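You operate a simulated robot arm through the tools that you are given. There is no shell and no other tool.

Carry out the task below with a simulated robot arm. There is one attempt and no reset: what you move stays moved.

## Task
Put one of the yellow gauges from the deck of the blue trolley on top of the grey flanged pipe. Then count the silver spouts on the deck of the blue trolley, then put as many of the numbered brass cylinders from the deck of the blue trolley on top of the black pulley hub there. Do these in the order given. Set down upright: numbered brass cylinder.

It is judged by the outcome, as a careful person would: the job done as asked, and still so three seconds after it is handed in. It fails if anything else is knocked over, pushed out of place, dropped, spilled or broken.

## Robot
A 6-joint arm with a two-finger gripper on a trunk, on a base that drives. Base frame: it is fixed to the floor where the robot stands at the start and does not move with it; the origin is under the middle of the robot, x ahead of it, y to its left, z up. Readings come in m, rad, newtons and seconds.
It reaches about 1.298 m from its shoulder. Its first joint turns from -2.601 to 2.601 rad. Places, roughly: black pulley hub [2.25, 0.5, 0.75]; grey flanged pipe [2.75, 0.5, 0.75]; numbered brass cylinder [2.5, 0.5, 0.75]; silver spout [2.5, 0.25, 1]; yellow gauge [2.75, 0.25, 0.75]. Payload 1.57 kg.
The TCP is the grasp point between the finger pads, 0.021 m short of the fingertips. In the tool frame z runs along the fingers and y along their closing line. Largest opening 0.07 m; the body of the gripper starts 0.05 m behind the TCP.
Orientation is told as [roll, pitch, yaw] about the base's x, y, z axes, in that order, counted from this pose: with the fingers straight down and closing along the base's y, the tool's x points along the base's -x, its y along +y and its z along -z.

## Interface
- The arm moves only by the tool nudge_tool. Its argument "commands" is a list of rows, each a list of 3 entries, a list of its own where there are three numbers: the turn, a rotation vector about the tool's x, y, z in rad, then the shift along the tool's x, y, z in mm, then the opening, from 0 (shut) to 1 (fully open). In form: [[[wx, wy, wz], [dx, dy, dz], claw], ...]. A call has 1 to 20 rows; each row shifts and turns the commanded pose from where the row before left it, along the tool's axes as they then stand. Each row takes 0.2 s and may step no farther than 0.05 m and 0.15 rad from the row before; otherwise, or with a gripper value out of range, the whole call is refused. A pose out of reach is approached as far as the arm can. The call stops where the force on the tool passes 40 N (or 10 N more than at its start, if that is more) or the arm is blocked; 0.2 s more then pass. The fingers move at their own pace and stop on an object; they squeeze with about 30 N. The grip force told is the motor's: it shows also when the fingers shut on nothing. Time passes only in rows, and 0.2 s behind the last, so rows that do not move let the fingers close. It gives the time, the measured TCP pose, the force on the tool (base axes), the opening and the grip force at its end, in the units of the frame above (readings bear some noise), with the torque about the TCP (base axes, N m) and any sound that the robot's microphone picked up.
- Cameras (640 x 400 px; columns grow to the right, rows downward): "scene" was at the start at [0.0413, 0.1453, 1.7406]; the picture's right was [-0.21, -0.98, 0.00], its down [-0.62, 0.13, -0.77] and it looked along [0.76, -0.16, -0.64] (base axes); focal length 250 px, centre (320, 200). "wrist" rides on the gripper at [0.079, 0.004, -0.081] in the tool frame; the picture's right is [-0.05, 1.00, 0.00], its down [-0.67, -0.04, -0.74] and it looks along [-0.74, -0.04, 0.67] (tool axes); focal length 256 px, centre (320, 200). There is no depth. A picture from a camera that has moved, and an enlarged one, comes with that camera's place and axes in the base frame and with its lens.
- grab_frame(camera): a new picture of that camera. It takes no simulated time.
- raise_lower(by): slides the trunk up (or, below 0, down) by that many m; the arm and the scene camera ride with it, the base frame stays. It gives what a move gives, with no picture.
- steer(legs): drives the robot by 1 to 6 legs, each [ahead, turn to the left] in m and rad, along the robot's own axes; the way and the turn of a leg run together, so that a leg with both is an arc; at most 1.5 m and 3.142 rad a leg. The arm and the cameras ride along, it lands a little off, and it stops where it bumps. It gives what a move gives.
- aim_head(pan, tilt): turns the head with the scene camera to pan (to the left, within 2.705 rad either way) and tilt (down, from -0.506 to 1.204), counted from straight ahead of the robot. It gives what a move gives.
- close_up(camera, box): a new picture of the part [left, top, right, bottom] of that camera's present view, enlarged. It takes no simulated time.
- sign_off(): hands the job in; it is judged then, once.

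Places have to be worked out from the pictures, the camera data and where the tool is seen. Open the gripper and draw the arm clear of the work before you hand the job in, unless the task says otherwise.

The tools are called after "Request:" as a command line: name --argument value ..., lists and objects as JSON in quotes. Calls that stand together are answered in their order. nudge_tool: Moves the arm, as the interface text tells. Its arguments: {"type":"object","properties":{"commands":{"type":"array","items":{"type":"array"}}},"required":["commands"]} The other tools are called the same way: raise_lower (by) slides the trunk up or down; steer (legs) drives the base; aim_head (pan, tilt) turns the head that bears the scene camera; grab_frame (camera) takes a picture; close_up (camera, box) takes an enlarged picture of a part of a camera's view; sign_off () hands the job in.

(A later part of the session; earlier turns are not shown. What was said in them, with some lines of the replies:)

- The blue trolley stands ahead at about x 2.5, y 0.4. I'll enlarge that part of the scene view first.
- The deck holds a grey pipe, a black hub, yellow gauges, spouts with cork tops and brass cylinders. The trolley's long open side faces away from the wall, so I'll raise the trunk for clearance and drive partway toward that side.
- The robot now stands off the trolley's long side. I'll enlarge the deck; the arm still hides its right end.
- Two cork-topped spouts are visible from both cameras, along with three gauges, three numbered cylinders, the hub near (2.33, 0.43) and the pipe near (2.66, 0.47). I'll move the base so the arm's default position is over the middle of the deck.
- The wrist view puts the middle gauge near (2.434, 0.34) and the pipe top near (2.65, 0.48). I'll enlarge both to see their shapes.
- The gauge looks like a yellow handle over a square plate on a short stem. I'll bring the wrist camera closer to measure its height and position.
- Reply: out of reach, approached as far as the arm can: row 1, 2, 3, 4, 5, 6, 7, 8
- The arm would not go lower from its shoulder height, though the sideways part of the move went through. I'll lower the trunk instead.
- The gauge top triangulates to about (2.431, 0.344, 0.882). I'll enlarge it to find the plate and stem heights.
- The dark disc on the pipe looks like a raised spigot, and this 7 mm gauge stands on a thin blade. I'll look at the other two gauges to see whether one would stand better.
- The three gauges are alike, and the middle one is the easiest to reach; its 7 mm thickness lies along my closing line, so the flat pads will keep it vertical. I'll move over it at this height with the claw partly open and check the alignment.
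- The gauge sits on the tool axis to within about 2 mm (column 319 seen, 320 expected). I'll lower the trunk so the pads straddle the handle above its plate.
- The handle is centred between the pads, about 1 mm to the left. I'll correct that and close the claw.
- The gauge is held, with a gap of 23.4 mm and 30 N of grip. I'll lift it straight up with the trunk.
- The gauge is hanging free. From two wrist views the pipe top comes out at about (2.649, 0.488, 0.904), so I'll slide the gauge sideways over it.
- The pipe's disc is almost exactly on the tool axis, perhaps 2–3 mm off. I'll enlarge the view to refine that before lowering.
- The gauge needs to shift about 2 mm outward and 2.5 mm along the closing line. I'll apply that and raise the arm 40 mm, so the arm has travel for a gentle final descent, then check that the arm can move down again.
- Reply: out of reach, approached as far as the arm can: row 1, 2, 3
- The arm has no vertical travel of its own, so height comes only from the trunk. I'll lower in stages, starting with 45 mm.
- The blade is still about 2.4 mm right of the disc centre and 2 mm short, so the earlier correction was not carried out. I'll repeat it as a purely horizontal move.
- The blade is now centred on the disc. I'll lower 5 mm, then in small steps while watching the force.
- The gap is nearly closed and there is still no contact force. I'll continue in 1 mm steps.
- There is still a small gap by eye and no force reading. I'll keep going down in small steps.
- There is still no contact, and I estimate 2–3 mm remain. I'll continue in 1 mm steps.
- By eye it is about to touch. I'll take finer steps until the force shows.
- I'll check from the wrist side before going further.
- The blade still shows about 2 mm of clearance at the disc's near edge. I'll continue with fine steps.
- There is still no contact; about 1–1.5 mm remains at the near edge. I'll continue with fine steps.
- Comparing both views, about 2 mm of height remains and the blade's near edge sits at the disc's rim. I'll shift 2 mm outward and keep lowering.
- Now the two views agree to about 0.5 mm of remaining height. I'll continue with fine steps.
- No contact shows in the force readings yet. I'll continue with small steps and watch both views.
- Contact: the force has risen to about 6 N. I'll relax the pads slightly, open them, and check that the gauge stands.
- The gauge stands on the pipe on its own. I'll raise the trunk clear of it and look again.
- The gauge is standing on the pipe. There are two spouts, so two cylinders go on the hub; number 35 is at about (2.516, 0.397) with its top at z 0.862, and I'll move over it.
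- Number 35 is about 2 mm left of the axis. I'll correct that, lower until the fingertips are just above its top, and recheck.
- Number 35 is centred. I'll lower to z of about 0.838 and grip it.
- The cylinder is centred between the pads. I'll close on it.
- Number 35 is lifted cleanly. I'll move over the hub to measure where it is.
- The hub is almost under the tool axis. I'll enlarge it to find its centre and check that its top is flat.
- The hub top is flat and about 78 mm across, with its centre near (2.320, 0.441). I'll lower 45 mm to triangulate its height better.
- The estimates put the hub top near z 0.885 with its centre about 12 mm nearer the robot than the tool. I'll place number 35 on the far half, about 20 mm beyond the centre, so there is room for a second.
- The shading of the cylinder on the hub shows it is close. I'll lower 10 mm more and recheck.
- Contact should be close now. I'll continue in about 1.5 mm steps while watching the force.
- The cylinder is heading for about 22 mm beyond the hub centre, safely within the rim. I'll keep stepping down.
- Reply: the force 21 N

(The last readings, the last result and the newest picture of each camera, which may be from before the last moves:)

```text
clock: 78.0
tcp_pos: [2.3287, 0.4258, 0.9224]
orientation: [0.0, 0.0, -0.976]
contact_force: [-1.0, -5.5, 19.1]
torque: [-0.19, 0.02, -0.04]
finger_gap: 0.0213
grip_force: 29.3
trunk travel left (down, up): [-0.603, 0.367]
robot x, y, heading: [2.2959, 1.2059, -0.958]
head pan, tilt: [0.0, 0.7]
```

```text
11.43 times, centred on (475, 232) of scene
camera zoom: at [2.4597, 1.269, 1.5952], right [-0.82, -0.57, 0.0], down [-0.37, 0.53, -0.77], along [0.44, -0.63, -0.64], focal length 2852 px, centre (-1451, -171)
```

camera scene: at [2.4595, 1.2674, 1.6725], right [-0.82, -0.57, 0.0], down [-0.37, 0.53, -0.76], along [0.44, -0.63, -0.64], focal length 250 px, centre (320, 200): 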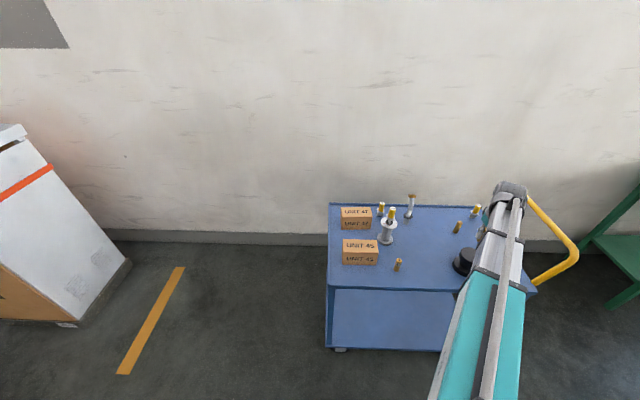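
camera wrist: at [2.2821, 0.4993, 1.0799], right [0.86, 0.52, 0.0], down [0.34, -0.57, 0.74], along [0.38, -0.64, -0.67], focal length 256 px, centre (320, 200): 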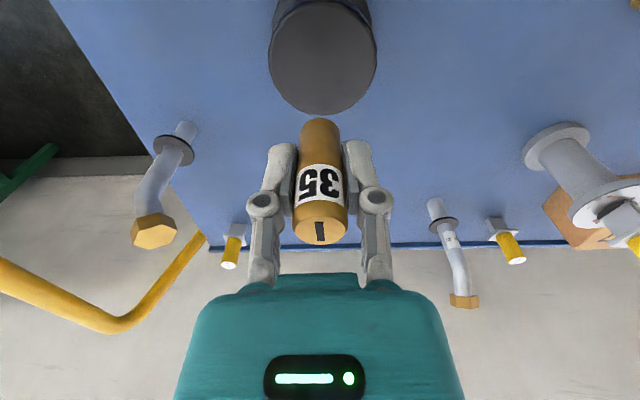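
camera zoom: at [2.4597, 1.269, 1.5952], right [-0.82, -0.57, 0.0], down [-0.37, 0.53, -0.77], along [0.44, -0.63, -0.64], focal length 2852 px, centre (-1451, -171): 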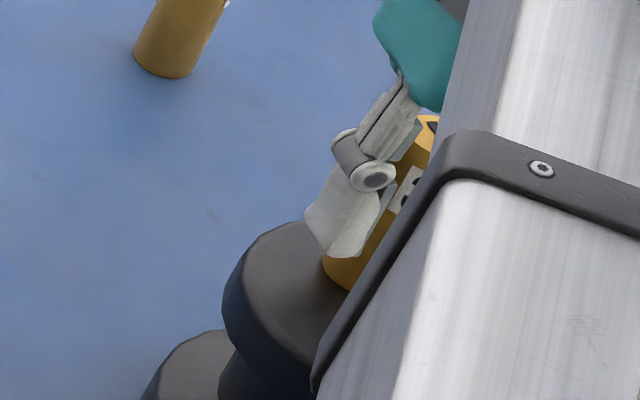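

Contact came a step or two earlier and I am pressing with about 19 N, so I'll ease back up before releasing.

Request:
raise_lower --by -0.0

Request:
raise_lower --by 0.0012

```text
clock: 78.5
tcp_pos: [2.3285, 0.425, 0.9215]
orientation: [-0.001, 0.0, -0.976]
contact_force: [-0.9, -5.1, 18.1]
torque: [-0.12, -0.01, -0.01]
finger_gap: 0.021
grip_force: 29.8
trunk travel left (down, up): [-0.603, 0.367]
robot x, y, heading: [2.2966, 1.2037, -0.957]
head pan, tilt: [0.0, 0.7]
```

```text
clock: 79.0
tcp_pos: [2.3289, 0.4248, 0.9229]
orientation: [0.0, 0.0, -0.976]
contact_force: [0.2, 0.3, -1.7]
torque: [-0.01, -0.01, 0.01]
finger_gap: 0.0214
grip_force: 29.8
trunk travel left (down, up): [-0.604, 0.366]
robot x, y, heading: [2.298, 1.2053, -0.956]
head pan, tilt: [0.0, 0.7]
```

Now it is barely off or just touching. I'll go down half a millimetre and release.

Request:
raise_lower --by -0.0005

Request:
nudge_tool --commands '[[[0, 0, 0], [0, 0, 0], 0.34], [[0, 0, 0], [0, 0, 0], 0.38], [[0, 0, 0], [0, 0, 0], 0.45], [[0, 0, 0], [0, 0, 0], 0.55], [[0, 0, 0], [0, 0, 0], 0.65]]'

Request:
grab_frame --camera "wrist"

```text
clock: 79.5
tcp_pos: [2.3289, 0.4242, 0.9227]
orientation: [0.0, 0.001, -0.976]
contact_force: [-0.4, 1.4, 2.3]
torque: [0.07, -0.02, 0.02]
finger_gap: 0.0209
grip_force: 30.2
trunk travel left (down, up): [-0.604, 0.366]
robot x, y, heading: [2.299, 1.2064, -0.96]
head pan, tilt: [0.0, 0.7]
```

```text
clock: 80.7
tcp_pos: [2.3284, 0.4241, 0.9226]
orientation: [-0.001, 0.001, -0.976]
contact_force: [1.0, 0.2, 0.5]
torque: [0.0, 0.01, 0.03]
finger_gap: 0.0454
grip_force: 0.0
trunk travel left (down, up): [-0.604, 0.366]
robot x, y, heading: [2.2974, 1.206, -0.962]
head pan, tilt: [0.0, 0.7]
```

```text
taken
camera wrist: at [2.2884, 0.4935, 1.0034], right [0.86, 0.52, 0.0], down [0.34, -0.57, 0.74], along [0.38, -0.64, -0.67], focal length 256 px, centre (320, 200)
```

wrist: 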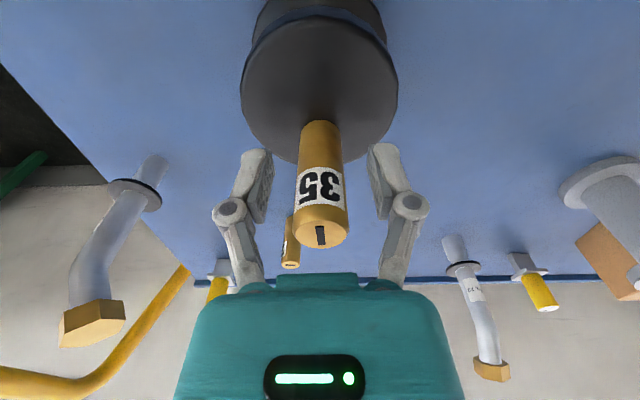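

Number 35 stands on the hub. I'll raise clear and move to number 52 at about (2.547, 0.602).

Request:
raise_lower --by 0.12

Request:
grab_frame --camera "wrist"

Request:
nudge_tool --commands '[[[0, 0, 0], [4.1, 46.7, 0], 0.75], [[0, 0, 0], [4.1, 46.7, 0], 0.75], [[0, 0, 0], [4.1, 46.7, 0], 0.75], [[0, 0, 0], [4.1, 46.7, 0], 0.75], [[0, 0, 0], [4.1, 46.7, 0], 0.75], [[0, 0, 0], [4.1, 46.7, 0], 0.75], [[0, 0, 0], [0, 0, 0], 0.75]]'

Request:
grab_frame --camera "wrist"

Request:
grab_frame --camera "scene"

```text
clock: 82.2
tcp_pos: [2.3286, 0.4241, 1.0433]
orientation: [0.0, -0.001, -0.976]
contact_force: [-0.4, 0.2, -0.1]
torque: [-0.03, 0.04, -0.03]
finger_gap: 0.0456
grip_force: 0.0
trunk travel left (down, up): [-0.724, 0.246]
robot x, y, heading: [2.2955, 1.2062, -0.96]
head pan, tilt: [0.0, 0.7]
```

```text
taken
camera wrist: at [2.2884, 0.4934, 1.1234], right [0.86, 0.52, 0.0], down [0.34, -0.57, 0.74], along [0.38, -0.64, -0.67], focal length 256 px, centre (320, 200)
```

wrist: 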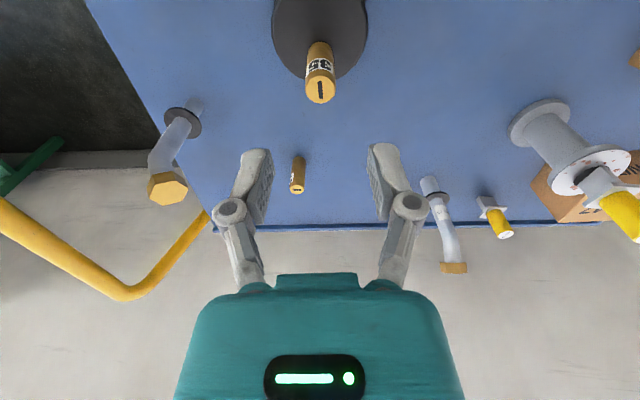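

```text
clock: 83.8
tcp_pos: [2.5479, 0.6032, 1.0416]
orientation: [0.0, 0.0, -0.975]
contact_force: [-0.2, 0.2, -0.4]
torque: [-0.01, 0.0, -0.02]
finger_gap: 0.0523
grip_force: 0.0
trunk travel left (down, up): [-0.724, 0.246]
robot x, y, heading: [2.2934, 1.207, -0.96]
head pan, tilt: [0.0, 0.7]
```

```text
taken
camera wrist: at [2.5078, 0.6712, 1.1235], right [0.86, 0.52, 0.0], down [0.34, -0.57, 0.74], along [0.38, -0.64, -0.67], focal length 256 px, centre (320, 200)
```

wrist: 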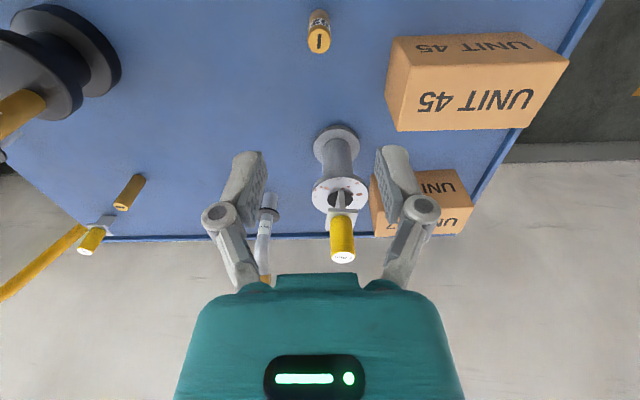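

```text
taken
camera scene: at [2.4603, 1.2678, 1.7159], right [-0.82, -0.57, 0.0], down [-0.37, 0.53, -0.76], along [0.44, -0.63, -0.64], focal length 250 px, centre (320, 200)
```

scene: 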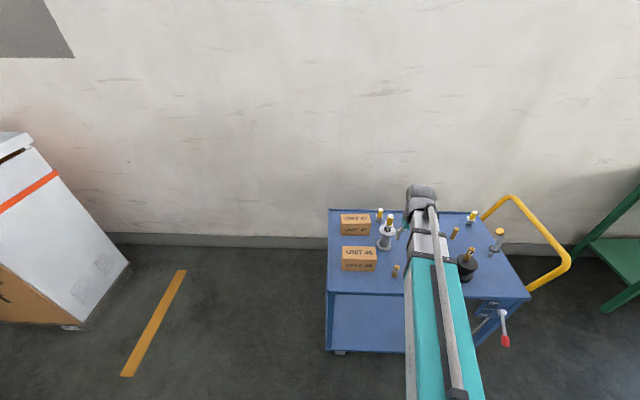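

Number 52 is close to the tool axis. Before lowering here I'll check that the wrist housing won't reach the gauge on the pipe, which is about 16 cm beyond.

Request:
close_up --camera "scene" --box '[350, 170, 480, 290]'

Request:
close_up --camera "wrist" --box '[260, 0, 380, 120]'

```text
3.33 times, centred on (415, 230) of scene
camera zoom: at [2.4603, 1.2678, 1.7159], right [-0.82, -0.57, 0.0], down [-0.37, 0.53, -0.76], along [0.44, -0.63, -0.64], focal length 832 px, centre (3, 100)
```

zoom: 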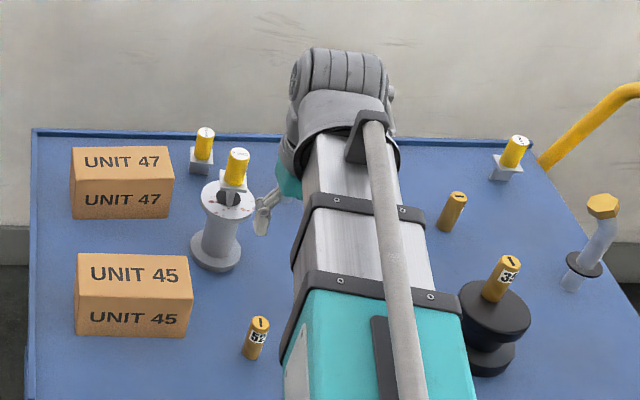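

```text
3.33 times, centred on (320, 60) of wrist
camera zoom: at [2.5078, 0.6712, 1.1235], right [0.86, 0.52, 0.0], down [0.34, -0.57, 0.74], along [0.38, -0.64, -0.67], focal length 853 px, centre (320, 667)
```

zoom: 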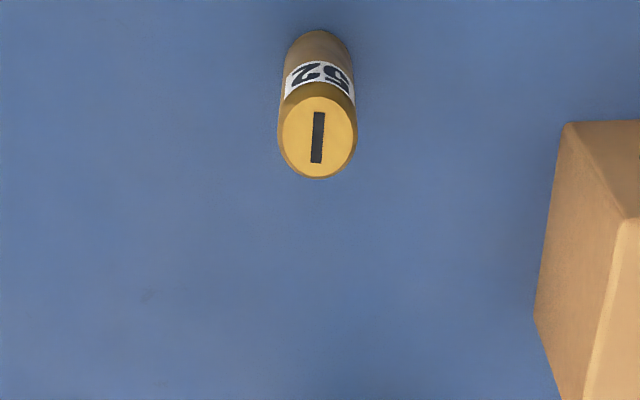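

The wrist housing sits about 0.2 m above the tool point, so it stays clear. The UNIT 45 box is fairly near on the right, so I'll use a narrower opening, correct 3.5 mm, and lower to just above number 52.

Request:
nudge_tool --commands '[[[0, 0, 0], [3.5, -0.7, 0], 0.55], [[0, 0, 0], [0, 0, 0], 0.55]]'

Request:
raise_lower --by -0.142

Request:
grab_frame --camera "wrist"

Request:
close_up --camera "scene" --box '[350, 130, 480, 250]'

```text
clock: 84.4
tcp_pos: [2.5451, 0.6035, 1.0432]
orientation: [-0.001, 0.0, -0.975]
contact_force: [0.0, -0.2, -0.7]
torque: [0.0, 0.01, 0.01]
finger_gap: 0.0383
grip_force: 0.0
trunk travel left (down, up): [-0.724, 0.246]
robot x, y, heading: [2.2929, 1.2067, -0.957]
head pan, tilt: [0.0, 0.7]
```

```text
clock: 86.1
tcp_pos: [2.5449, 0.6037, 0.9001]
orientation: [0.0, -0.001, -0.977]
contact_force: [0.1, 0.2, 0.0]
torque: [-0.02, 0.0, 0.02]
finger_gap: 0.0385
grip_force: 0.2
trunk travel left (down, up): [-0.582, 0.388]
robot x, y, heading: [2.2989, 1.204, -0.96]
head pan, tilt: [0.0, 0.7]
```

```text
taken
camera wrist: at [2.5043, 0.6732, 0.9815], right [0.86, 0.52, 0.0], down [0.34, -0.57, 0.74], along [0.38, -0.64, -0.67], focal length 256 px, centre (320, 200)
```

wrist: 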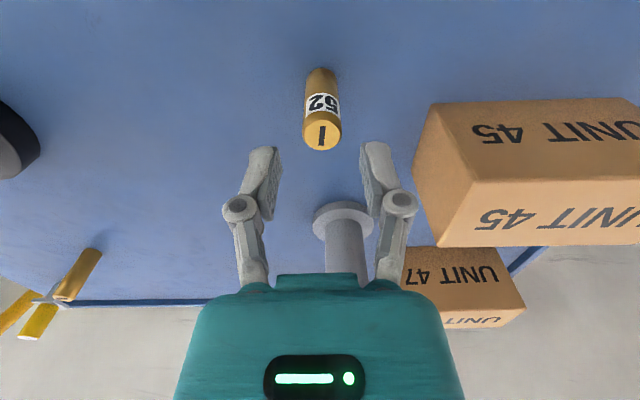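

```text
3.33 times, centred on (415, 190) of scene
camera zoom: at [2.4599, 1.2676, 1.574], right [-0.82, -0.57, 0.0], down [-0.37, 0.53, -0.76], along [0.44, -0.63, -0.64], focal length 832 px, centre (3, 233)
```

zoom: 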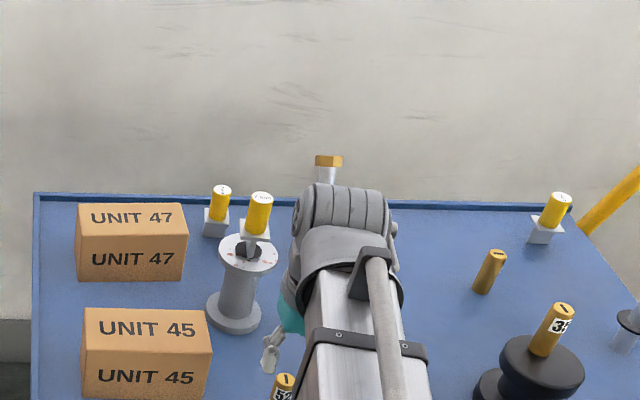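

Number 52 is on axis and the box is about 8 cm to the side, so clearance is fine. I'll lower to gripping height.

Request:
raise_lower --by -0.061

Request:
grab_frame --camera "wrist"

```text
clock: 87.1
tcp_pos: [2.5443, 0.6041, 0.8397]
orientation: [0.0, -0.001, -0.975]
contact_force: [-0.3, -0.1, 0.2]
torque: [0.0, 0.0, 0.01]
finger_gap: 0.0384
grip_force: 0.0
trunk travel left (down, up): [-0.521, 0.449]
robot x, y, heading: [2.3008, 1.2054, -0.957]
head pan, tilt: [0.0, 0.7]
```

```text
taken
camera wrist: at [2.5043, 0.6732, 0.9205], right [0.86, 0.52, 0.0], down [0.34, -0.57, 0.74], along [0.38, -0.64, -0.67], focal length 256 px, centre (320, 200)
```

wrist: 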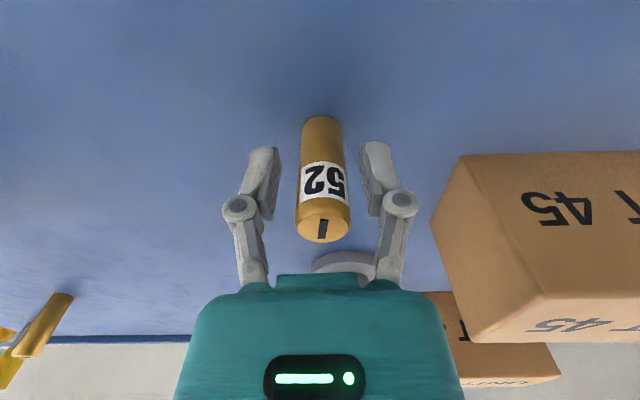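

It is centred. I'll close on number 52 and lift it.

Request:
nudge_tool --commands '[[[0, 0, 0], [0, 0.6, 0], 0.5], [[0, 0, 0], [0, 0, 0], 0.2], [[0, 0, 0], [0, 0, 0], 0.0], [[0, 0, 0], [0, 0, 0], 0.0], [[0, 0, 0], [0, 0, 0], 0.0]]'

Request:
raise_lower --by 0.21

Request:
grab_frame --camera "wrist"

```text
clock: 88.3
tcp_pos: [2.5452, 0.6038, 0.8398]
orientation: [0.001, 0.001, -0.975]
contact_force: [0.1, -0.2, 2.0]
torque: [0.0, -0.01, -0.03]
finger_gap: 0.021
grip_force: 30.3
trunk travel left (down, up): [-0.521, 0.449]
robot x, y, heading: [2.299, 1.2031, -0.961]
head pan, tilt: [0.0, 0.7]
```

```text
clock: 90.5
tcp_pos: [2.5454, 0.6048, 1.049]
orientation: [0.0, 0.0, -0.975]
contact_force: [0.0, -0.4, -1.1]
torque: [-0.01, 0.01, 0.03]
finger_gap: 0.0209
grip_force: 30.1
trunk travel left (down, up): [-0.731, 0.239]
robot x, y, heading: [2.2961, 1.2058, -0.965]
head pan, tilt: [0.0, 0.7]
```

```text
taken
camera wrist: at [2.5047, 0.6733, 1.1304], right [0.86, 0.52, 0.0], down [0.34, -0.57, 0.74], along [0.38, -0.64, -0.67], focal length 256 px, centre (320, 200)
```

wrist: 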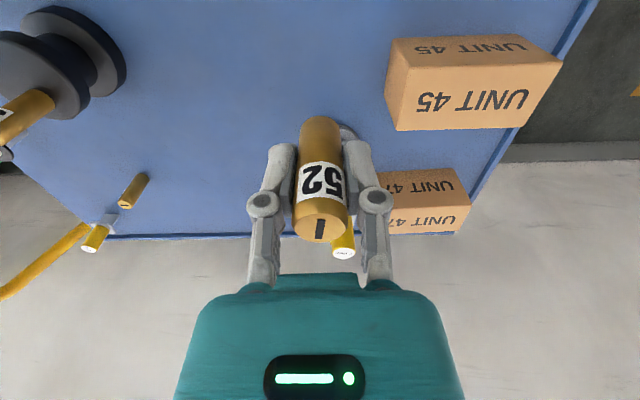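

Number 52 is lifted. I'll carry it to a spot 36 mm nearer the robot than number 35, on the near half of the hub.

Request:
nudge_tool --commands '[[[0, 0, 0], [1.4, -46.7, 0], 0], [[0, 0, 0], [1.4, -46.7, 0], 0], [[0, 0, 0], [1.4, -46.7, 0], 0], [[0, 0, 0], [1.4, -46.7, 0], 0], [[0, 0, 0], [1.4, -46.7, 0], 0], [[0, 0, 0], [1.3, -46.5, 0], 0], [[0, 0, 0], [0, 0, 0], 0]]'

Request:
grab_frame --camera "wrist"

Request:
close_up --camera "scene" --box '[400, 170, 530, 290]'

```text
clock: 92.1
tcp_pos: [2.3075, 0.4533, 1.0497]
orientation: [0.0, -0.001, -0.976]
contact_force: [0.4, 0.5, -1.8]
torque: [0.0, -0.04, -0.02]
finger_gap: 0.0212
grip_force: 30.2
trunk travel left (down, up): [-0.731, 0.239]
robot x, y, heading: [2.2975, 1.2066, -0.96]
head pan, tilt: [0.0, 0.7]
```

```text
taken
camera wrist: at [2.2669, 0.5225, 1.1303], right [0.86, 0.52, 0.0], down [0.34, -0.57, 0.74], along [0.38, -0.64, -0.67], focal length 256 px, centre (320, 200)
```

wrist: 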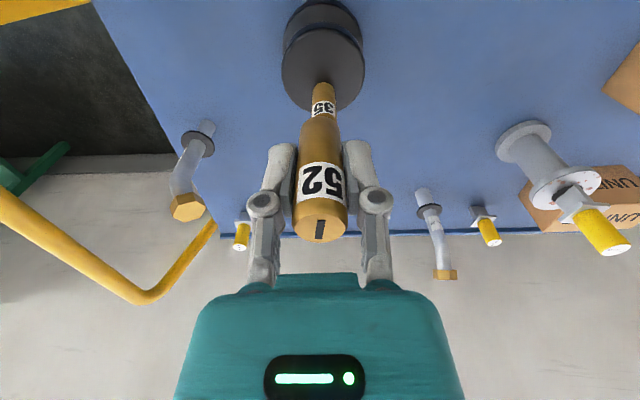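

```text
3.33 times, centred on (465, 230) of scene
camera zoom: at [2.4595, 1.2673, 1.723], right [-0.82, -0.57, 0.0], down [-0.37, 0.53, -0.76], along [0.44, -0.63, -0.64], focal length 832 px, centre (-163, 100)
```

zoom: 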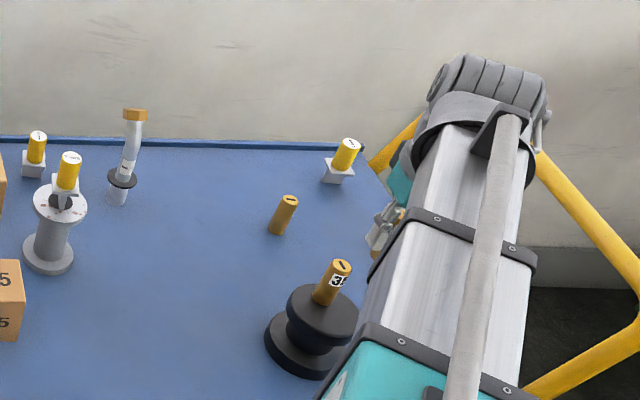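

It is within 2 mm of the planned spot. I'll correct 1 mm sideways and lower to about 10 mm above the previous release height.

Request:
nudge_tool --commands '[[[0, 0, 0], [0, 1.2, 0], 0], [[0, 0, 0], [0, 0, 0], 0]]'

Request:
raise_lower --by -0.07

Request:
grab_frame --camera "wrist"

Request:
close_up --camera "scene" --box '[400, 140, 530, 260]'

```text
clock: 92.7
tcp_pos: [2.3092, 0.454, 1.0501]
orientation: [-0.001, -0.001, -0.975]
contact_force: [-0.6, 0.3, -1.0]
torque: [0.0, 0.0, 0.03]
finger_gap: 0.0209
grip_force: 29.9
trunk travel left (down, up): [-0.731, 0.239]
robot x, y, heading: [2.2984, 1.2027, -0.96]
head pan, tilt: [0.0, 0.7]
```

```text
clock: 93.8
tcp_pos: [2.3076, 0.4554, 0.9792]
orientation: [0.0, 0.001, -0.976]
contact_force: [0.1, 0.0, -1.8]
torque: [0.0, 0.0, -0.01]
finger_gap: 0.021
grip_force: 30.3
trunk travel left (down, up): [-0.661, 0.309]
robot x, y, heading: [2.2942, 1.2043, -0.962]
head pan, tilt: [0.0, 0.7]
```

```text
taken
camera wrist: at [2.2689, 0.5236, 1.0604], right [0.86, 0.52, 0.0], down [0.34, -0.57, 0.74], along [0.38, -0.64, -0.67], focal length 256 px, centre (320, 200)
```

wrist: 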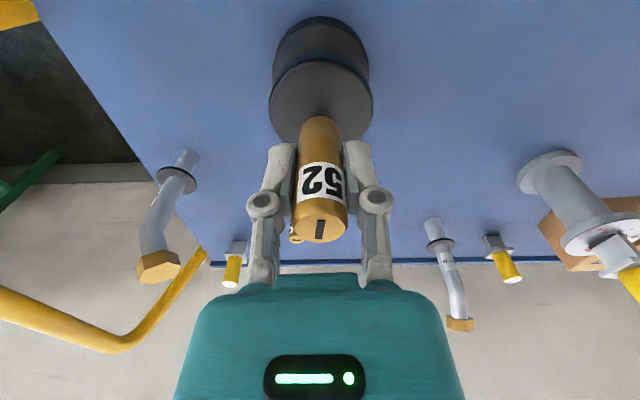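

```text
3.33 times, centred on (465, 200) of scene
camera zoom: at [2.4598, 1.2675, 1.6529], right [-0.82, -0.57, 0.0], down [-0.37, 0.53, -0.76], along [0.44, -0.63, -0.64], focal length 832 px, centre (-163, 200)
```

zoom: 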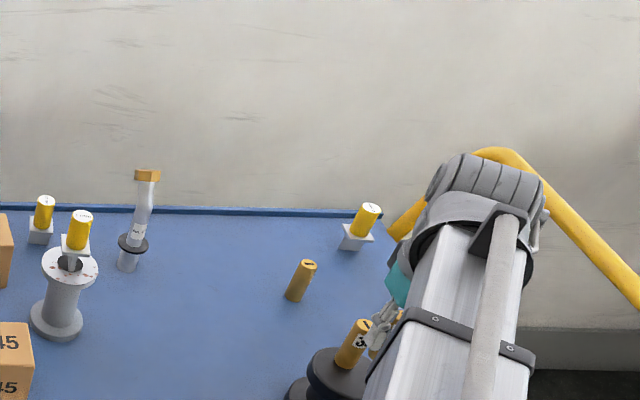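

Number 52 should land about 7 mm inside the hub's near edge. I'll shift 2 mm toward the centre and continue down.

Request:
nudge_tool --commands '[[[0, 0, 0], [-2, 0, 0], 0], [[0, 0, 0], [0, 0, 0], 0]]'

Request:
raise_lower --by -0.046

Request:
grab_frame --camera "wrist"

Request:
close_up --camera "scene" --box '[420, 190, 510, 270]'

```text
clock: 94.4
tcp_pos: [2.3103, 0.453, 0.9796]
orientation: [-0.002, 0.0, -0.975]
contact_force: [-0.8, 1.2, -1.1]
torque: [-0.01, -0.04, 0.01]
finger_gap: 0.021
grip_force: 29.6
trunk travel left (down, up): [-0.661, 0.309]
robot x, y, heading: [2.2957, 1.2025, -0.955]
head pan, tilt: [0.0, 0.7]
```

```text
clock: 95.3
tcp_pos: [2.3093, 0.4535, 0.9337]
orientation: [0.0, 0.001, -0.977]
contact_force: [0.6, 0.7, -0.9]
torque: [0.0, 0.01, 0.02]
finger_gap: 0.0212
grip_force: 30.4
trunk travel left (down, up): [-0.615, 0.355]
robot x, y, heading: [2.2987, 1.2059, -0.964]
head pan, tilt: [0.0, 0.7]
```

```text
taken
camera wrist: at [2.2701, 0.5219, 1.0144], right [0.86, 0.52, 0.0], down [0.34, -0.57, 0.74], along [0.38, -0.64, -0.67], focal length 256 px, centre (320, 200)
```

wrist: 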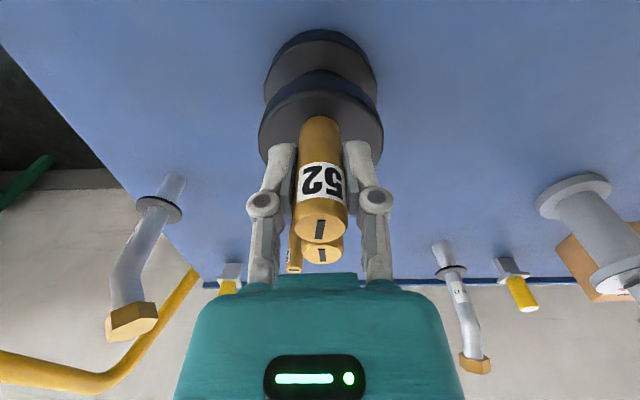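

```text
5.00 times, centred on (465, 230) of scene
camera zoom: at [2.4598, 1.2675, 1.6069], right [-0.82, -0.57, 0.0], down [-0.37, 0.53, -0.76], along [0.44, -0.63, -0.64], focal length 1248 px, centre (-405, 50)
```

zoom: 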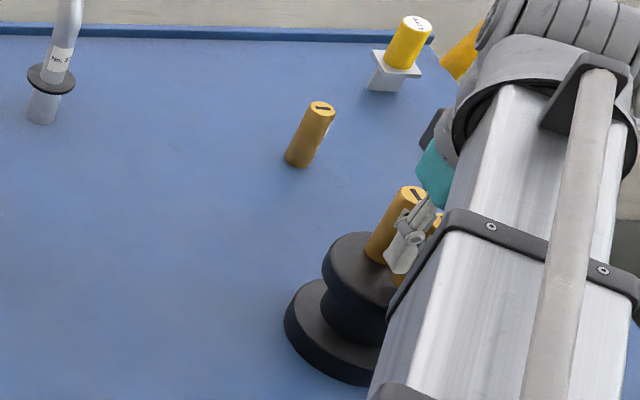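

All is aligned, with about 8 mm of margin to the hub's edge. I'll lower 8 mm, then 0.8 mm steps until contact.

Request:
raise_lower --by -0.008

Request:
raise_lower --by -0.0008

```text
clock: 95.9
tcp_pos: [2.3101, 0.4526, 0.9256]
orientation: [0.0, -0.002, -0.975]
contact_force: [-0.6, 0.4, -1.4]
torque: [0.01, 0.02, 0.02]
finger_gap: 0.021
grip_force: 29.9
trunk travel left (down, up): [-0.607, 0.363]
robot x, y, heading: [2.2986, 1.2087, -0.96]
head pan, tilt: [0.0, 0.7]
```

```text
clock: 96.4
tcp_pos: [2.3105, 0.4528, 0.925]
orientation: [0.0, 0.0, -0.975]
contact_force: [0.0, 0.2, -2.2]
torque: [0.05, 0.0, -0.01]
finger_gap: 0.0211
grip_force: 30.0
trunk travel left (down, up): [-0.606, 0.364]
robot x, y, heading: [2.2998, 1.2079, -0.958]
head pan, tilt: [0.0, 0.7]
```

No contact yet, so I'll take another small step.

Request:
raise_lower --by -0.0007

```text
clock: 96.9
tcp_pos: [2.3105, 0.4537, 0.9235]
orientation: [0.001, 0.001, -0.976]
contact_force: [0.0, -2.6, 10.2]
torque: [-0.08, 0.01, 0.02]
finger_gap: 0.021
grip_force: 29.7
trunk travel left (down, up): [-0.605, 0.365]
robot x, y, heading: [2.299, 1.2051, -0.964]
head pan, tilt: [0.0, 0.7]
```

Contact at about 10 N. I'll ease up 0.3 mm and release.

Request:
raise_lower --by 0.0003

Request:
nudge_tool --commands '[[[0, 0, 0], [0, 0, 0], 0.34], [[0, 0, 0], [0, 0, 0], 0.38], [[0, 0, 0], [0, 0, 0], 0.45], [[0, 0, 0], [0, 0, 0], 0.55], [[0, 0, 0], [0, 0, 0], 0.65]]'

Request:
grab_frame --camera "wrist"

```text
clock: 97.4
tcp_pos: [2.3113, 0.4535, 0.9235]
orientation: [0.0, 0.0, -0.975]
contact_force: [0.3, -3.3, 8.2]
torque: [-0.15, 0.02, -0.01]
finger_gap: 0.021
grip_force: 30.6
trunk travel left (down, up): [-0.605, 0.365]
robot x, y, heading: [2.297, 1.2029, -0.959]
head pan, tilt: [0.0, 0.7]
```

```text
clock: 98.6
tcp_pos: [2.3106, 0.4542, 0.9248]
orientation: [-0.001, 0.0, -0.975]
contact_force: [0.0, -0.4, 0.3]
torque: [0.03, 0.01, -0.01]
finger_gap: 0.0455
grip_force: 0.1
trunk travel left (down, up): [-0.605, 0.365]
robot x, y, heading: [2.2923, 1.2074, -0.961]
head pan, tilt: [0.0, 0.7]
```

```text
taken
camera wrist: at [2.2701, 0.5219, 1.0053], right [0.86, 0.52, 0.0], down [0.34, -0.57, 0.74], along [0.38, -0.64, -0.67], focal length 256 px, centre (320, 200)
```

wrist: 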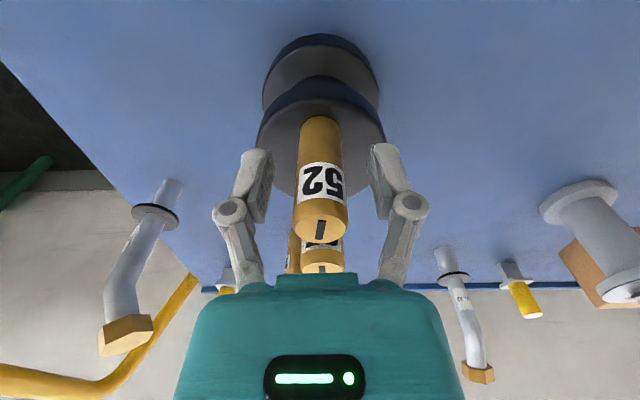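

Both cylinders are standing. I'll raise the trunk well clear and inspect.

Request:
raise_lower --by 0.22

Request:
grab_frame --camera "wrist"

Request:
close_up --camera "scene" --box '[320, 200, 530, 330]'

```text
clock: 100.9
tcp_pos: [2.3096, 0.4535, 1.1438]
orientation: [0.0, 0.0, -0.976]
contact_force: [-0.1, -0.1, -0.1]
torque: [-0.03, -0.01, -0.02]
finger_gap: 0.0454
grip_force: 0.0
trunk travel left (down, up): [-0.825, 0.145]
robot x, y, heading: [2.2965, 1.2069, -0.959]
head pan, tilt: [0.0, 0.7]
```

```text
taken
camera wrist: at [2.2702, 0.5219, 1.2252], right [0.86, 0.52, 0.0], down [0.34, -0.57, 0.74], along [0.38, -0.64, -0.67], focal length 256 px, centre (320, 200)
```

wrist: 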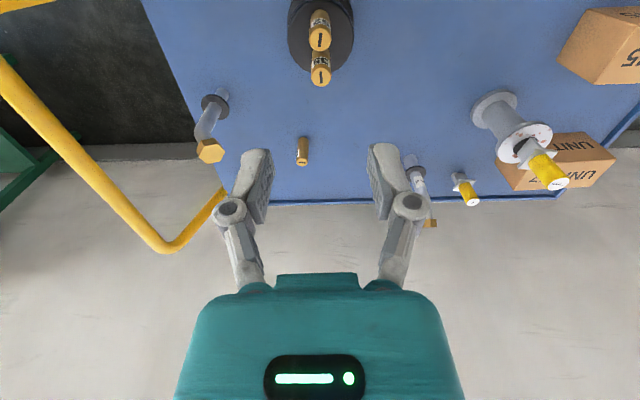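

```text
3.05 times, centred on (425, 265) of scene
camera zoom: at [2.4599, 1.2675, 1.8177], right [-0.82, -0.57, 0.0], down [-0.37, 0.53, -0.76], along [0.44, -0.63, -0.64], focal length 760 px, centre (0, 2)
```

zoom: 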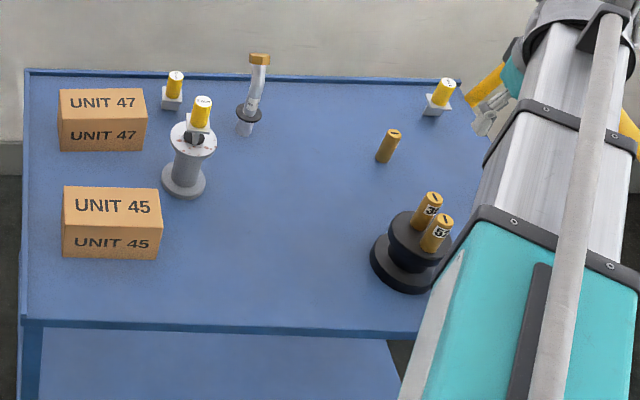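

The gauge is on the pipe and both cylinders stand on the hub, with nothing else disturbed. I'll back the robot away so the arm is clear, then do a last check.

Request:
raise_lower --by 0.1

Request:
steer --legs '[[-0.45, 0]]'

Request:
grab_frame --camera "wrist"

Request:
grab_frame --camera "scene"

```text
clock: 102.2
tcp_pos: [2.3102, 0.4522, 1.2442]
orientation: [0.0, -0.001, -0.975]
contact_force: [-0.6, -0.1, -0.4]
torque: [-0.01, 0.0, -0.03]
finger_gap: 0.0457
grip_force: 0.1
trunk travel left (down, up): [-0.925, 0.045]
robot x, y, heading: [2.2938, 1.208, -0.966]
head pan, tilt: [0.0, 0.7]
```

```text
clock: 105.5
tcp_pos: [2.0511, 0.8222, 1.2454]
orientation: [0.0, 0.001, -0.975]
contact_force: [0.7, 0.6, 1.0]
torque: [0.0, -0.03, 0.0]
finger_gap: 0.0455
grip_force: 0.1
trunk travel left (down, up): [-0.925, 0.045]
robot x, y, heading: [2.0385, 1.5739, -0.96]
head pan, tilt: [0.0, 0.7]
```

```text
taken
camera wrist: at [2.011, 0.8921, 1.3255], right [0.86, 0.52, 0.0], down [0.34, -0.57, 0.74], along [0.38, -0.64, -0.67], focal length 256 px, centre (320, 200)
```

wrist: 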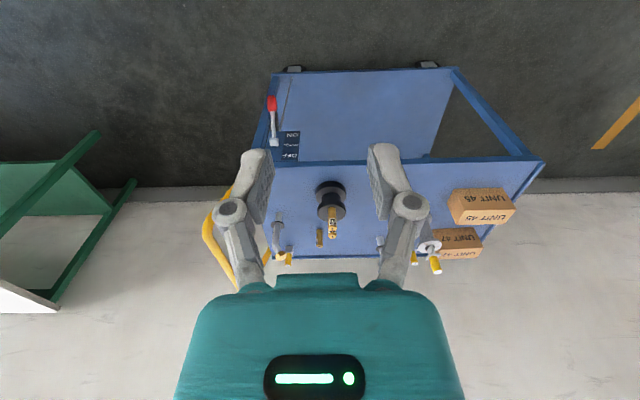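

```text
taken
camera scene: at [2.2008, 1.6378, 1.9177], right [-0.82, -0.57, 0.0], down [-0.37, 0.53, -0.77], along [0.44, -0.63, -0.64], focal length 250 px, centre (320, 200)
```

scene: 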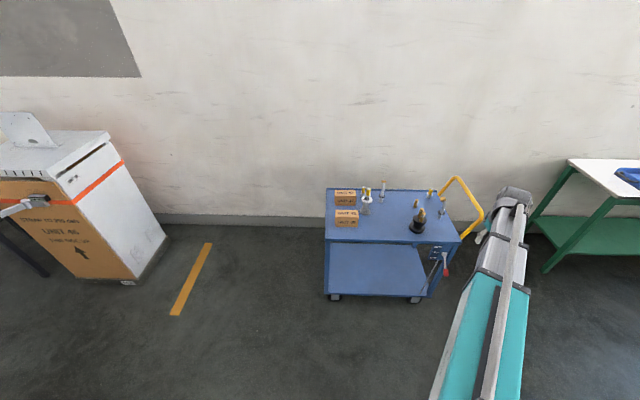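

The arm is clear and the whole deck is in view. I'll take one last enlarged look to confirm the spout count and the placements.

Request:
close_up --camera "scene" --box '[315, 170, 475, 270]'

```text
4.00 times, centred on (395, 220) of scene
camera zoom: at [2.2008, 1.6378, 1.9177], right [-0.82, -0.57, 0.0], down [-0.37, 0.53, -0.77], along [0.44, -0.63, -0.64], focal length 998 px, centre (20, 120)
```

zoom: 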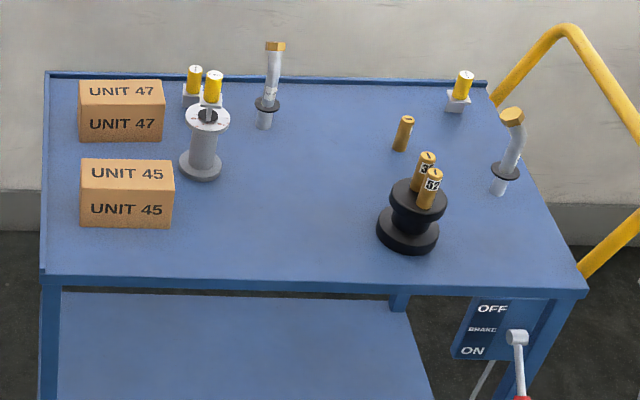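

The view confirms two spouts, two numbered cylinders upright on the hub, and one gauge on the pipe. Everything else is in place, so I'm handing in.

Request:
sign_off

```text
The job is handed in.
```

The job is done and handed in. One yellow gauge stands on the grey flanged pipe, and two numbered brass cylinders stand upright on the black pulley hub.

- **Gauge:** I used the 7 mm gauge. It stands on the dark raised disc in the middle of the pipe's top flange.
- **Spout count:** There are two silver spouts on the deck, so I placed two cylinders.
- **Cylinders:** Numbers 35 and 52 are side by side on the hub, both clear of its edge. The third cylinder stayed where it was.

In the last picture before handing in, everything else on the trolley was still in place and nothing had been knocked over. The gripper is open, and I backed the robot away so the arm is clear of the trolley.
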